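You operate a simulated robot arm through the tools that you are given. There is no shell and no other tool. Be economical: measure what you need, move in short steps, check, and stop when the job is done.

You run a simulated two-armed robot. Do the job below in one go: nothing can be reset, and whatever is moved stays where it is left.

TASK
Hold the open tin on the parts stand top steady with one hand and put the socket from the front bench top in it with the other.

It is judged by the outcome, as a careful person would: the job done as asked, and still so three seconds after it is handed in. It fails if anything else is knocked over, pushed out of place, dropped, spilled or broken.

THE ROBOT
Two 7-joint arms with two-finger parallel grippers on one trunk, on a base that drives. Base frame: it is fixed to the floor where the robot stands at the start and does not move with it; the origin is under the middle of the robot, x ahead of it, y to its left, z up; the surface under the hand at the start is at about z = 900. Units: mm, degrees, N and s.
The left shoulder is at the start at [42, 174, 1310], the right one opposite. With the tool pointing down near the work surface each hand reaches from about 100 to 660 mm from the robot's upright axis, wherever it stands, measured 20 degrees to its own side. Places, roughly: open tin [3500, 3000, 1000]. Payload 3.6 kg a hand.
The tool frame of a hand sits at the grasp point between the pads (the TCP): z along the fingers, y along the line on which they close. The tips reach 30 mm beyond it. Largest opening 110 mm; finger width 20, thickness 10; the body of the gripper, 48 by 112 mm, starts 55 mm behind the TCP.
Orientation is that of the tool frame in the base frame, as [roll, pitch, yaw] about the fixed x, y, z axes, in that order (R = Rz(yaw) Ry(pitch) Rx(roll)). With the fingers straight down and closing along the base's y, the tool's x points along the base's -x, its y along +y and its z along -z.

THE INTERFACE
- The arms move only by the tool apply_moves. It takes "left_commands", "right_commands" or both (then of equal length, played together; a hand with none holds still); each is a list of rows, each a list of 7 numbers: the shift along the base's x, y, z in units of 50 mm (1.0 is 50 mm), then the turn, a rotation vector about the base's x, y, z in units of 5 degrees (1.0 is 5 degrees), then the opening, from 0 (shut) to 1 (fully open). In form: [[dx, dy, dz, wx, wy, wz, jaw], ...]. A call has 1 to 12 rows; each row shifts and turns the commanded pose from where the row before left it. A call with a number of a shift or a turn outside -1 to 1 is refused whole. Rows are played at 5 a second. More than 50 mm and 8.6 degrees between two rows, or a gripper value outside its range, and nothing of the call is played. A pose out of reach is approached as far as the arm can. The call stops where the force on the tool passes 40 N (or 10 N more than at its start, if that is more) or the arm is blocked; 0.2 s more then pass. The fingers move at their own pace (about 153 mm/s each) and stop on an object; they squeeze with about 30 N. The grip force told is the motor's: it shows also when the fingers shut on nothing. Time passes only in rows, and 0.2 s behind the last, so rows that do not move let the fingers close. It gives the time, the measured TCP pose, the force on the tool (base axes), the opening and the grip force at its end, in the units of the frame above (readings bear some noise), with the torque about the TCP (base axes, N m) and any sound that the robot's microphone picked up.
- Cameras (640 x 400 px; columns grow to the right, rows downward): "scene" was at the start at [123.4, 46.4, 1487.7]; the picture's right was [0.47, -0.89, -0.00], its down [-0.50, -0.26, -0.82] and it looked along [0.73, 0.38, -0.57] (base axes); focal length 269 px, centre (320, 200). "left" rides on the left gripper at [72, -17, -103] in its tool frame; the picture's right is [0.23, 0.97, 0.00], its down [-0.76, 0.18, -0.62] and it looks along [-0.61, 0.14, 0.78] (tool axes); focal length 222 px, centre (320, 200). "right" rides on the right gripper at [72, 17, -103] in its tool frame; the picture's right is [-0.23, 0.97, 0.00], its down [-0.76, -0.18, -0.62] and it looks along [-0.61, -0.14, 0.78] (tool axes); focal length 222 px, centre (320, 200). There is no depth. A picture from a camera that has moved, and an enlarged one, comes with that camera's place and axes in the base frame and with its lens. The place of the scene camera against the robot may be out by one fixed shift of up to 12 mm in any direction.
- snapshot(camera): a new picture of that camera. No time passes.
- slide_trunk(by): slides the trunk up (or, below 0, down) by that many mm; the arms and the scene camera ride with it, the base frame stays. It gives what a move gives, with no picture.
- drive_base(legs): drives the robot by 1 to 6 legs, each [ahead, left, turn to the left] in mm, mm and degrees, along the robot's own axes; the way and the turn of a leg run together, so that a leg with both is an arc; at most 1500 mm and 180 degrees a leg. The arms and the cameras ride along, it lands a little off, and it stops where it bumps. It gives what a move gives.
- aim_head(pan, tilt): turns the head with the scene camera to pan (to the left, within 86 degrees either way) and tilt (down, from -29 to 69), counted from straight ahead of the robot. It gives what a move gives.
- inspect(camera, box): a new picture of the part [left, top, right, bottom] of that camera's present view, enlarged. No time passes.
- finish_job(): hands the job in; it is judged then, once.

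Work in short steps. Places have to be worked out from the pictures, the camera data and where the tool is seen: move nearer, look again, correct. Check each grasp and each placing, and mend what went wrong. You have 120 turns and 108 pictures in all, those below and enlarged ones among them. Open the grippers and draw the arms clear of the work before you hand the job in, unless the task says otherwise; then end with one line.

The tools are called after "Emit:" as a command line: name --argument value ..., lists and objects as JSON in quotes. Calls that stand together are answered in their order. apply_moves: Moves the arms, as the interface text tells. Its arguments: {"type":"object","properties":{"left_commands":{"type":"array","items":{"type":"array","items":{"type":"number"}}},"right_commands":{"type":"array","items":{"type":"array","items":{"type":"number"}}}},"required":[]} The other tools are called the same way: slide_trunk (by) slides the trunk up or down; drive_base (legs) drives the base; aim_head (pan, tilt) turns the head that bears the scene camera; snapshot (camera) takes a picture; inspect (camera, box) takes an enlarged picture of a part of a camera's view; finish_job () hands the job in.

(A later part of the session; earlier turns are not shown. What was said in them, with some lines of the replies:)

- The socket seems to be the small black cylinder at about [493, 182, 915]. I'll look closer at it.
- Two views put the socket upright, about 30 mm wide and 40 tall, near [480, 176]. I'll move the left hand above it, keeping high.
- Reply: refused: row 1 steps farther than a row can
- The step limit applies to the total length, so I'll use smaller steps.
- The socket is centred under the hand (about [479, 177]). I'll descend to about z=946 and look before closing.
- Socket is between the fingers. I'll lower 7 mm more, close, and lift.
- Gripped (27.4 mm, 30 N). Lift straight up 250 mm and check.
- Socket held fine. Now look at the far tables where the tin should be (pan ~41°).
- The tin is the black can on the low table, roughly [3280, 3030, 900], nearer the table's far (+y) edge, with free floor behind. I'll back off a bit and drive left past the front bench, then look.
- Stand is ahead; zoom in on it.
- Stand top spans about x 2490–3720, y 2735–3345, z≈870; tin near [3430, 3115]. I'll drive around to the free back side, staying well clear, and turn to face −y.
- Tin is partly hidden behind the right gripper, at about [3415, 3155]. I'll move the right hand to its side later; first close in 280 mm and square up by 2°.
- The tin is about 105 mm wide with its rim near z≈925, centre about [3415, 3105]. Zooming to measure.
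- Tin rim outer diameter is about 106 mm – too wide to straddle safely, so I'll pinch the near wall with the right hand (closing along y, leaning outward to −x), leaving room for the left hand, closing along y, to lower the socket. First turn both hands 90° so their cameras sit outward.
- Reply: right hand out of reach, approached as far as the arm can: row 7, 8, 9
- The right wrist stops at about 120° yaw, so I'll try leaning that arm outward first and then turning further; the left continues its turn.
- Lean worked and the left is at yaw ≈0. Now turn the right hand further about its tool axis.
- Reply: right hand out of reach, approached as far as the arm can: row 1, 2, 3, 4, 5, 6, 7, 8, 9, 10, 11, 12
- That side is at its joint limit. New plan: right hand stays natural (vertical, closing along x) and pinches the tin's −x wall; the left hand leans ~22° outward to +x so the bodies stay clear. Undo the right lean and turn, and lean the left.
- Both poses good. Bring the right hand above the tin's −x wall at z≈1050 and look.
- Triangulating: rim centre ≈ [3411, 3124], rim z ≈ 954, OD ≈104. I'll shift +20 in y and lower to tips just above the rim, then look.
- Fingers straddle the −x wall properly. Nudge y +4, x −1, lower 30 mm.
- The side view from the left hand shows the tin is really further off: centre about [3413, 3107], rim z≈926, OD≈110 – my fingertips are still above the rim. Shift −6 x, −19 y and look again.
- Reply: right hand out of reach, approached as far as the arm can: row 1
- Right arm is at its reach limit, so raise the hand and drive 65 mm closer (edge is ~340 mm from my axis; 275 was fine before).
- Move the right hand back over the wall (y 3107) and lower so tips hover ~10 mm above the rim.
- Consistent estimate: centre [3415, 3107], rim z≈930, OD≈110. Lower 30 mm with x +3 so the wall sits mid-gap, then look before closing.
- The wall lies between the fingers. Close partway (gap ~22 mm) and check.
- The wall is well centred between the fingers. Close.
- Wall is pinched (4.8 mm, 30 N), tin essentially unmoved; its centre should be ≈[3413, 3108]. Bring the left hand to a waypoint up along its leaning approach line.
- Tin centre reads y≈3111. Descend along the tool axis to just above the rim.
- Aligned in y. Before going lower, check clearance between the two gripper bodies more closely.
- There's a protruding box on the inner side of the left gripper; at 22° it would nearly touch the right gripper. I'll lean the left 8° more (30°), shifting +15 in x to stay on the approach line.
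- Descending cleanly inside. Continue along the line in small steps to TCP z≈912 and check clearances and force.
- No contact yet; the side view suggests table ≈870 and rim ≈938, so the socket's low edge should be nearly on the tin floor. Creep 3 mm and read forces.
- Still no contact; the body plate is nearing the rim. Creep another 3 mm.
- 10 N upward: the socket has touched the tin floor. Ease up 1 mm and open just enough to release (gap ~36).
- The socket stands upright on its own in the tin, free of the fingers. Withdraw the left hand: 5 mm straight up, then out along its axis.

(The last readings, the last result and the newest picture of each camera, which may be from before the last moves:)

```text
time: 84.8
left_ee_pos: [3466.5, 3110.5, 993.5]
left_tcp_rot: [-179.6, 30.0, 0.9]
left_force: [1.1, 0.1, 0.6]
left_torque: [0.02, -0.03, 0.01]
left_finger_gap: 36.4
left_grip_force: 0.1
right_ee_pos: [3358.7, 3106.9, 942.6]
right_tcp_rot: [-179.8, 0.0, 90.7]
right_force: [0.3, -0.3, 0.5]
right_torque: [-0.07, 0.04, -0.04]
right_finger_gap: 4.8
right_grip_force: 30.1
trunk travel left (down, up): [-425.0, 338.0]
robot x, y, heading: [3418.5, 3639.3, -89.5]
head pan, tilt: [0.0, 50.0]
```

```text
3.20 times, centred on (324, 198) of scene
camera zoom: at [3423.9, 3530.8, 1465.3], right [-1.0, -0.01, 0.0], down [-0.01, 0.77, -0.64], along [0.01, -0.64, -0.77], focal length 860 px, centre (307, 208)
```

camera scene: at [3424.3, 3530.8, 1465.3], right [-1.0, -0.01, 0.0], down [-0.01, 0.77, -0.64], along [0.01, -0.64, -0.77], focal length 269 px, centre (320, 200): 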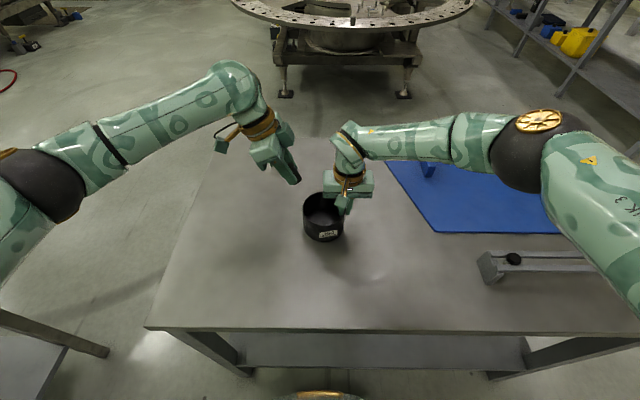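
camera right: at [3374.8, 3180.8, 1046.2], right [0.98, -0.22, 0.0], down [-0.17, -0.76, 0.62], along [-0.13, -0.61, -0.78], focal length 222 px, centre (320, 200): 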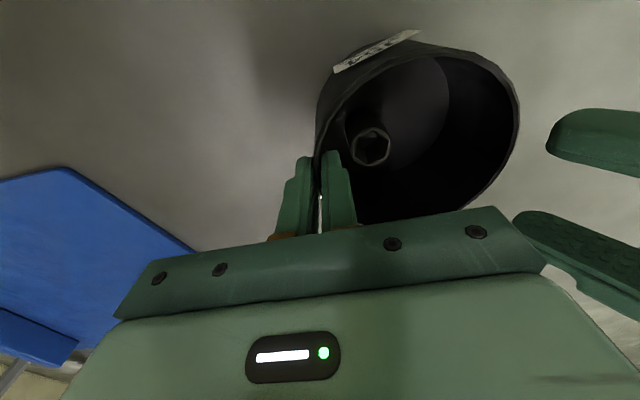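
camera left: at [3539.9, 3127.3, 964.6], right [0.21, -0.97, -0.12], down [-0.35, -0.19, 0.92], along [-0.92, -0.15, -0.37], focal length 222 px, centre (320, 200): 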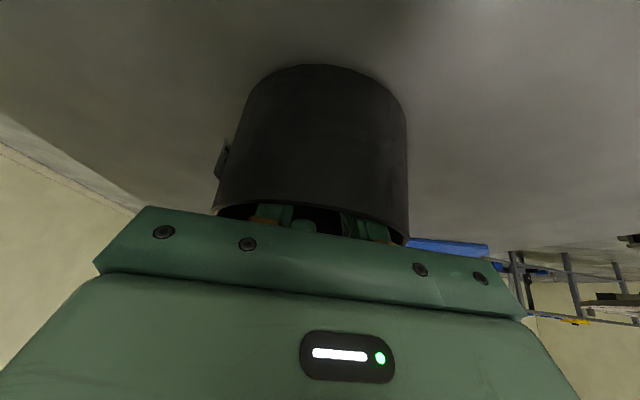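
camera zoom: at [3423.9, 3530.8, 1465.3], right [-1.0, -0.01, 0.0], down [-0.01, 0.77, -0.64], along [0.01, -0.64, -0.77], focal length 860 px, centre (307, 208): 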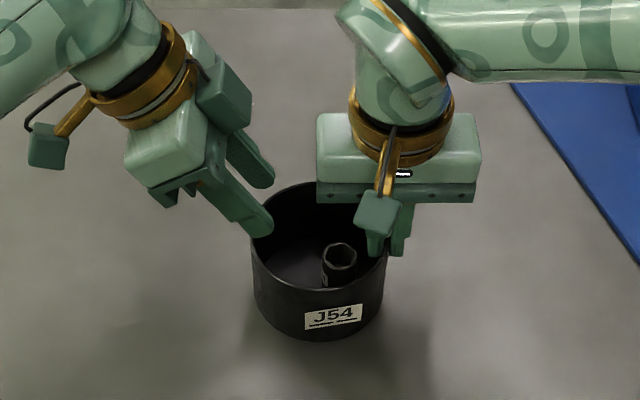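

Socket is standing inside the tin. Move the left hand away, then open the right only slightly (socket is ~8 mm from its inner finger) and lift straight up.

Emit:
apply_moves --left_commands '[[0.5, 0, 0.7, 0, 0, 0, 0.33], [0.5, 0, 0.7, 0, 0, 0, 0.33], [0.5, 0, 0.7, 0, 0, 0, 0.33], [0.7, 0, 0.5, 0, 0, 0, 0.33], [0, 0, 0, 0, 0, 0, 0.33]]'

Emit:
apply_moves --right_commands '[[0, 0, 0, 0, 0, 0, 0.07], [0, 0, 0, 0, 0, 0, 0.1], [0, 0, 0, 0, 0, 0, 0.1]]'

Emit:
snapshot --camera "right"

```text
time: 86.0
left_ee_pos: [3575.7, 3107.0, 1121.7]
left_tcp_rot: [-179.6, 30.0, 0.8]
left_force: [0.1, -1.0, -0.6]
left_torque: [-0.01, -0.03, -0.02]
left_finger_gap: 36.2
left_grip_force: 0.0
right_ee_pos: [3360.5, 3109.3, 943.1]
right_tcp_rot: [180.0, -0.1, 90.7]
right_force: [0.9, 1.5, 0.6]
right_torque: [0.01, 0.08, 0.01]
right_finger_gap: 4.6
right_grip_force: 30.3
trunk travel left (down, up): [-425.0, 338.0]
robot x, y, heading: [3414.4, 3637.9, -89.5]
head pan, tilt: [0.0, 50.0]
```

```text
time: 86.8
left_ee_pos: [3576.4, 3107.2, 1120.7]
left_tcp_rot: [-179.7, 30.0, 0.8]
left_force: [0.2, -0.5, 0.1]
left_torque: [0.0, 0.02, 0.02]
left_finger_gap: 36.6
left_grip_force: 0.2
right_ee_pos: [3359.2, 3108.3, 942.7]
right_tcp_rot: [-180.0, 0.0, 90.6]
right_force: [0.4, 0.7, -0.3]
right_torque: [0.0, -0.02, -0.02]
right_finger_gap: 11.0
right_grip_force: 0.1
trunk travel left (down, up): [-425.0, 338.0]
robot x, y, heading: [3415.5, 3641.2, -89.3]
head pan, tilt: [0.0, 50.0]
```

```text
37 pictures are left
camera right: at [3374.9, 3180.6, 1046.2], right [0.98, -0.22, 0.0], down [-0.17, -0.76, 0.62], along [-0.13, -0.61, -0.78], focal length 222 px, centre (320, 200)
```

right: 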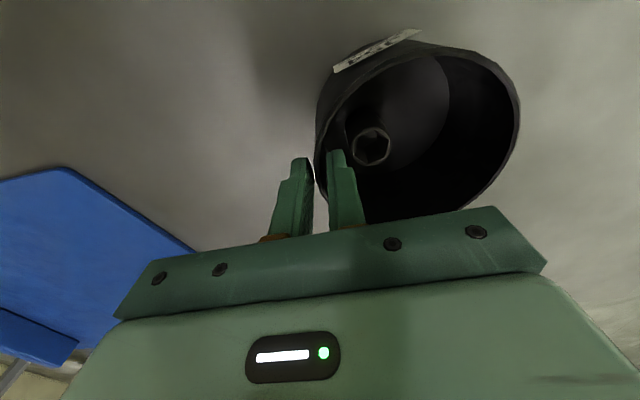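

Released, socket untouched. Lift the right hand straight up.

Emit:
apply_moves --right_commands '[[0, 0, 0.3, 0, 0, 0, 0.1], [0, 0, 0.4, 0, 0, 0, 0.1], [0, 0, 0.6, 0, 0, 0, 0.1], [0, 0, 0.8, 0, 0, 0, 0.1], [0, 0, 0.8, 0, 0, 0, 0.3], [-0.5, 0.5, 0.6, 0, 0, 0, 0.5], [-0.5, 0.5, 0.4, 0, 0, 0, 0.5], [0, 0, 0, 0, 0, 0, 0.5]]' --left_commands '[[0, 0, 0.4, 0, 0, 0, 0.5], [0.4, 0.4, 0.4, 0, 0, 0, 0.5], [0.4, 0.4, 0.4, 0, 0, 0, 0.5], [0, 0, 0, 0, 0, 0, 0.5], [0, 0, 0, 0, 0, 0, 0.5], [0, 0, 0, 0, 0, 0, 0.5], [0, 0, 0, 0, 0, 0, 0.5], [0, 0, 0, 0, 0, 0, 0.5]]'

Emit:
snapshot --camera "scene"

Emit:
inspect --camera "scene" --box '[260, 170, 388, 260]'

```text
time: 88.6
left_ee_pos: [3617.2, 3147.2, 1184.6]
left_tcp_rot: [-179.5, 30.0, 0.8]
left_force: [0.4, -0.9, 0.0]
left_torque: [0.02, -0.01, 0.01]
left_finger_gap: 55.0
left_grip_force: 0.2
right_ee_pos: [3311.5, 3157.0, 1133.7]
right_tcp_rot: [180.0, -0.1, 90.6]
right_force: [0.7, 0.0, 0.5]
right_torque: [-0.03, 0.02, 0.0]
right_finger_gap: 55.0
right_grip_force: 0.1
trunk travel left (down, up): [-425.0, 338.0]
robot x, y, heading: [3417.1, 3642.4, -89.2]
head pan, tilt: [0.0, 50.0]
```

```text
36 pictures are left
camera scene: at [3424.7, 3530.2, 1465.2], right [-1.0, -0.01, 0.0], down [-0.01, 0.77, -0.64], along [0.01, -0.64, -0.77], focal length 269 px, centre (320, 200)
```

scene: 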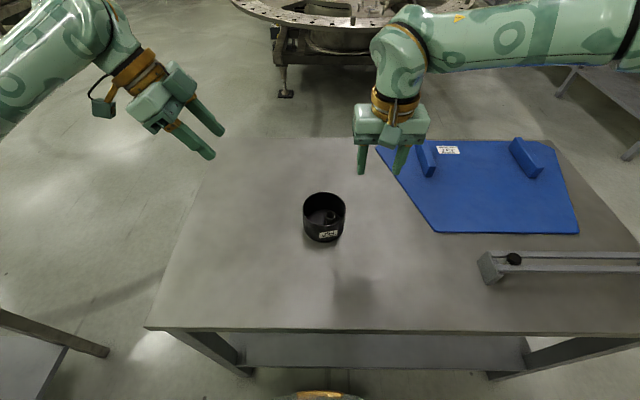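

```text
4.44 times, centred on (324, 215) of scene
camera zoom: at [3424.7, 3530.2, 1465.2], right [-1.0, -0.01, 0.0], down [-0.01, 0.77, -0.64], along [0.01, -0.64, -0.77], focal length 1194 px, centre (302, 133)
```

zoom: 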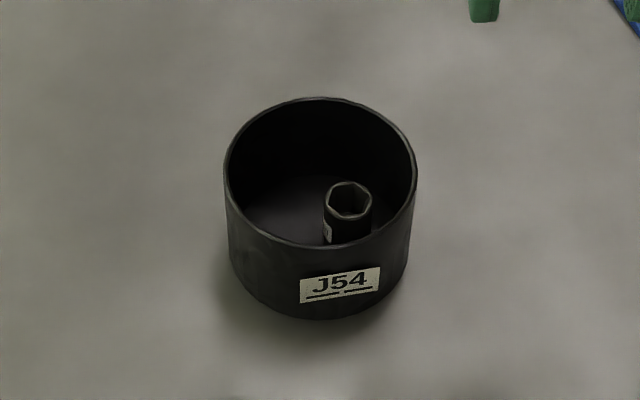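

The socket stands in the tin, the tin is in its place, and both hands are open and clear; handing in.

Emit:
finish_job

```text
The job is handed in.
```

The socket from the front bench is standing upright in the tin on the parts stand. I held the tin by its rim with the right hand while placing it, and it stayed in place; both hands are now open and clear.
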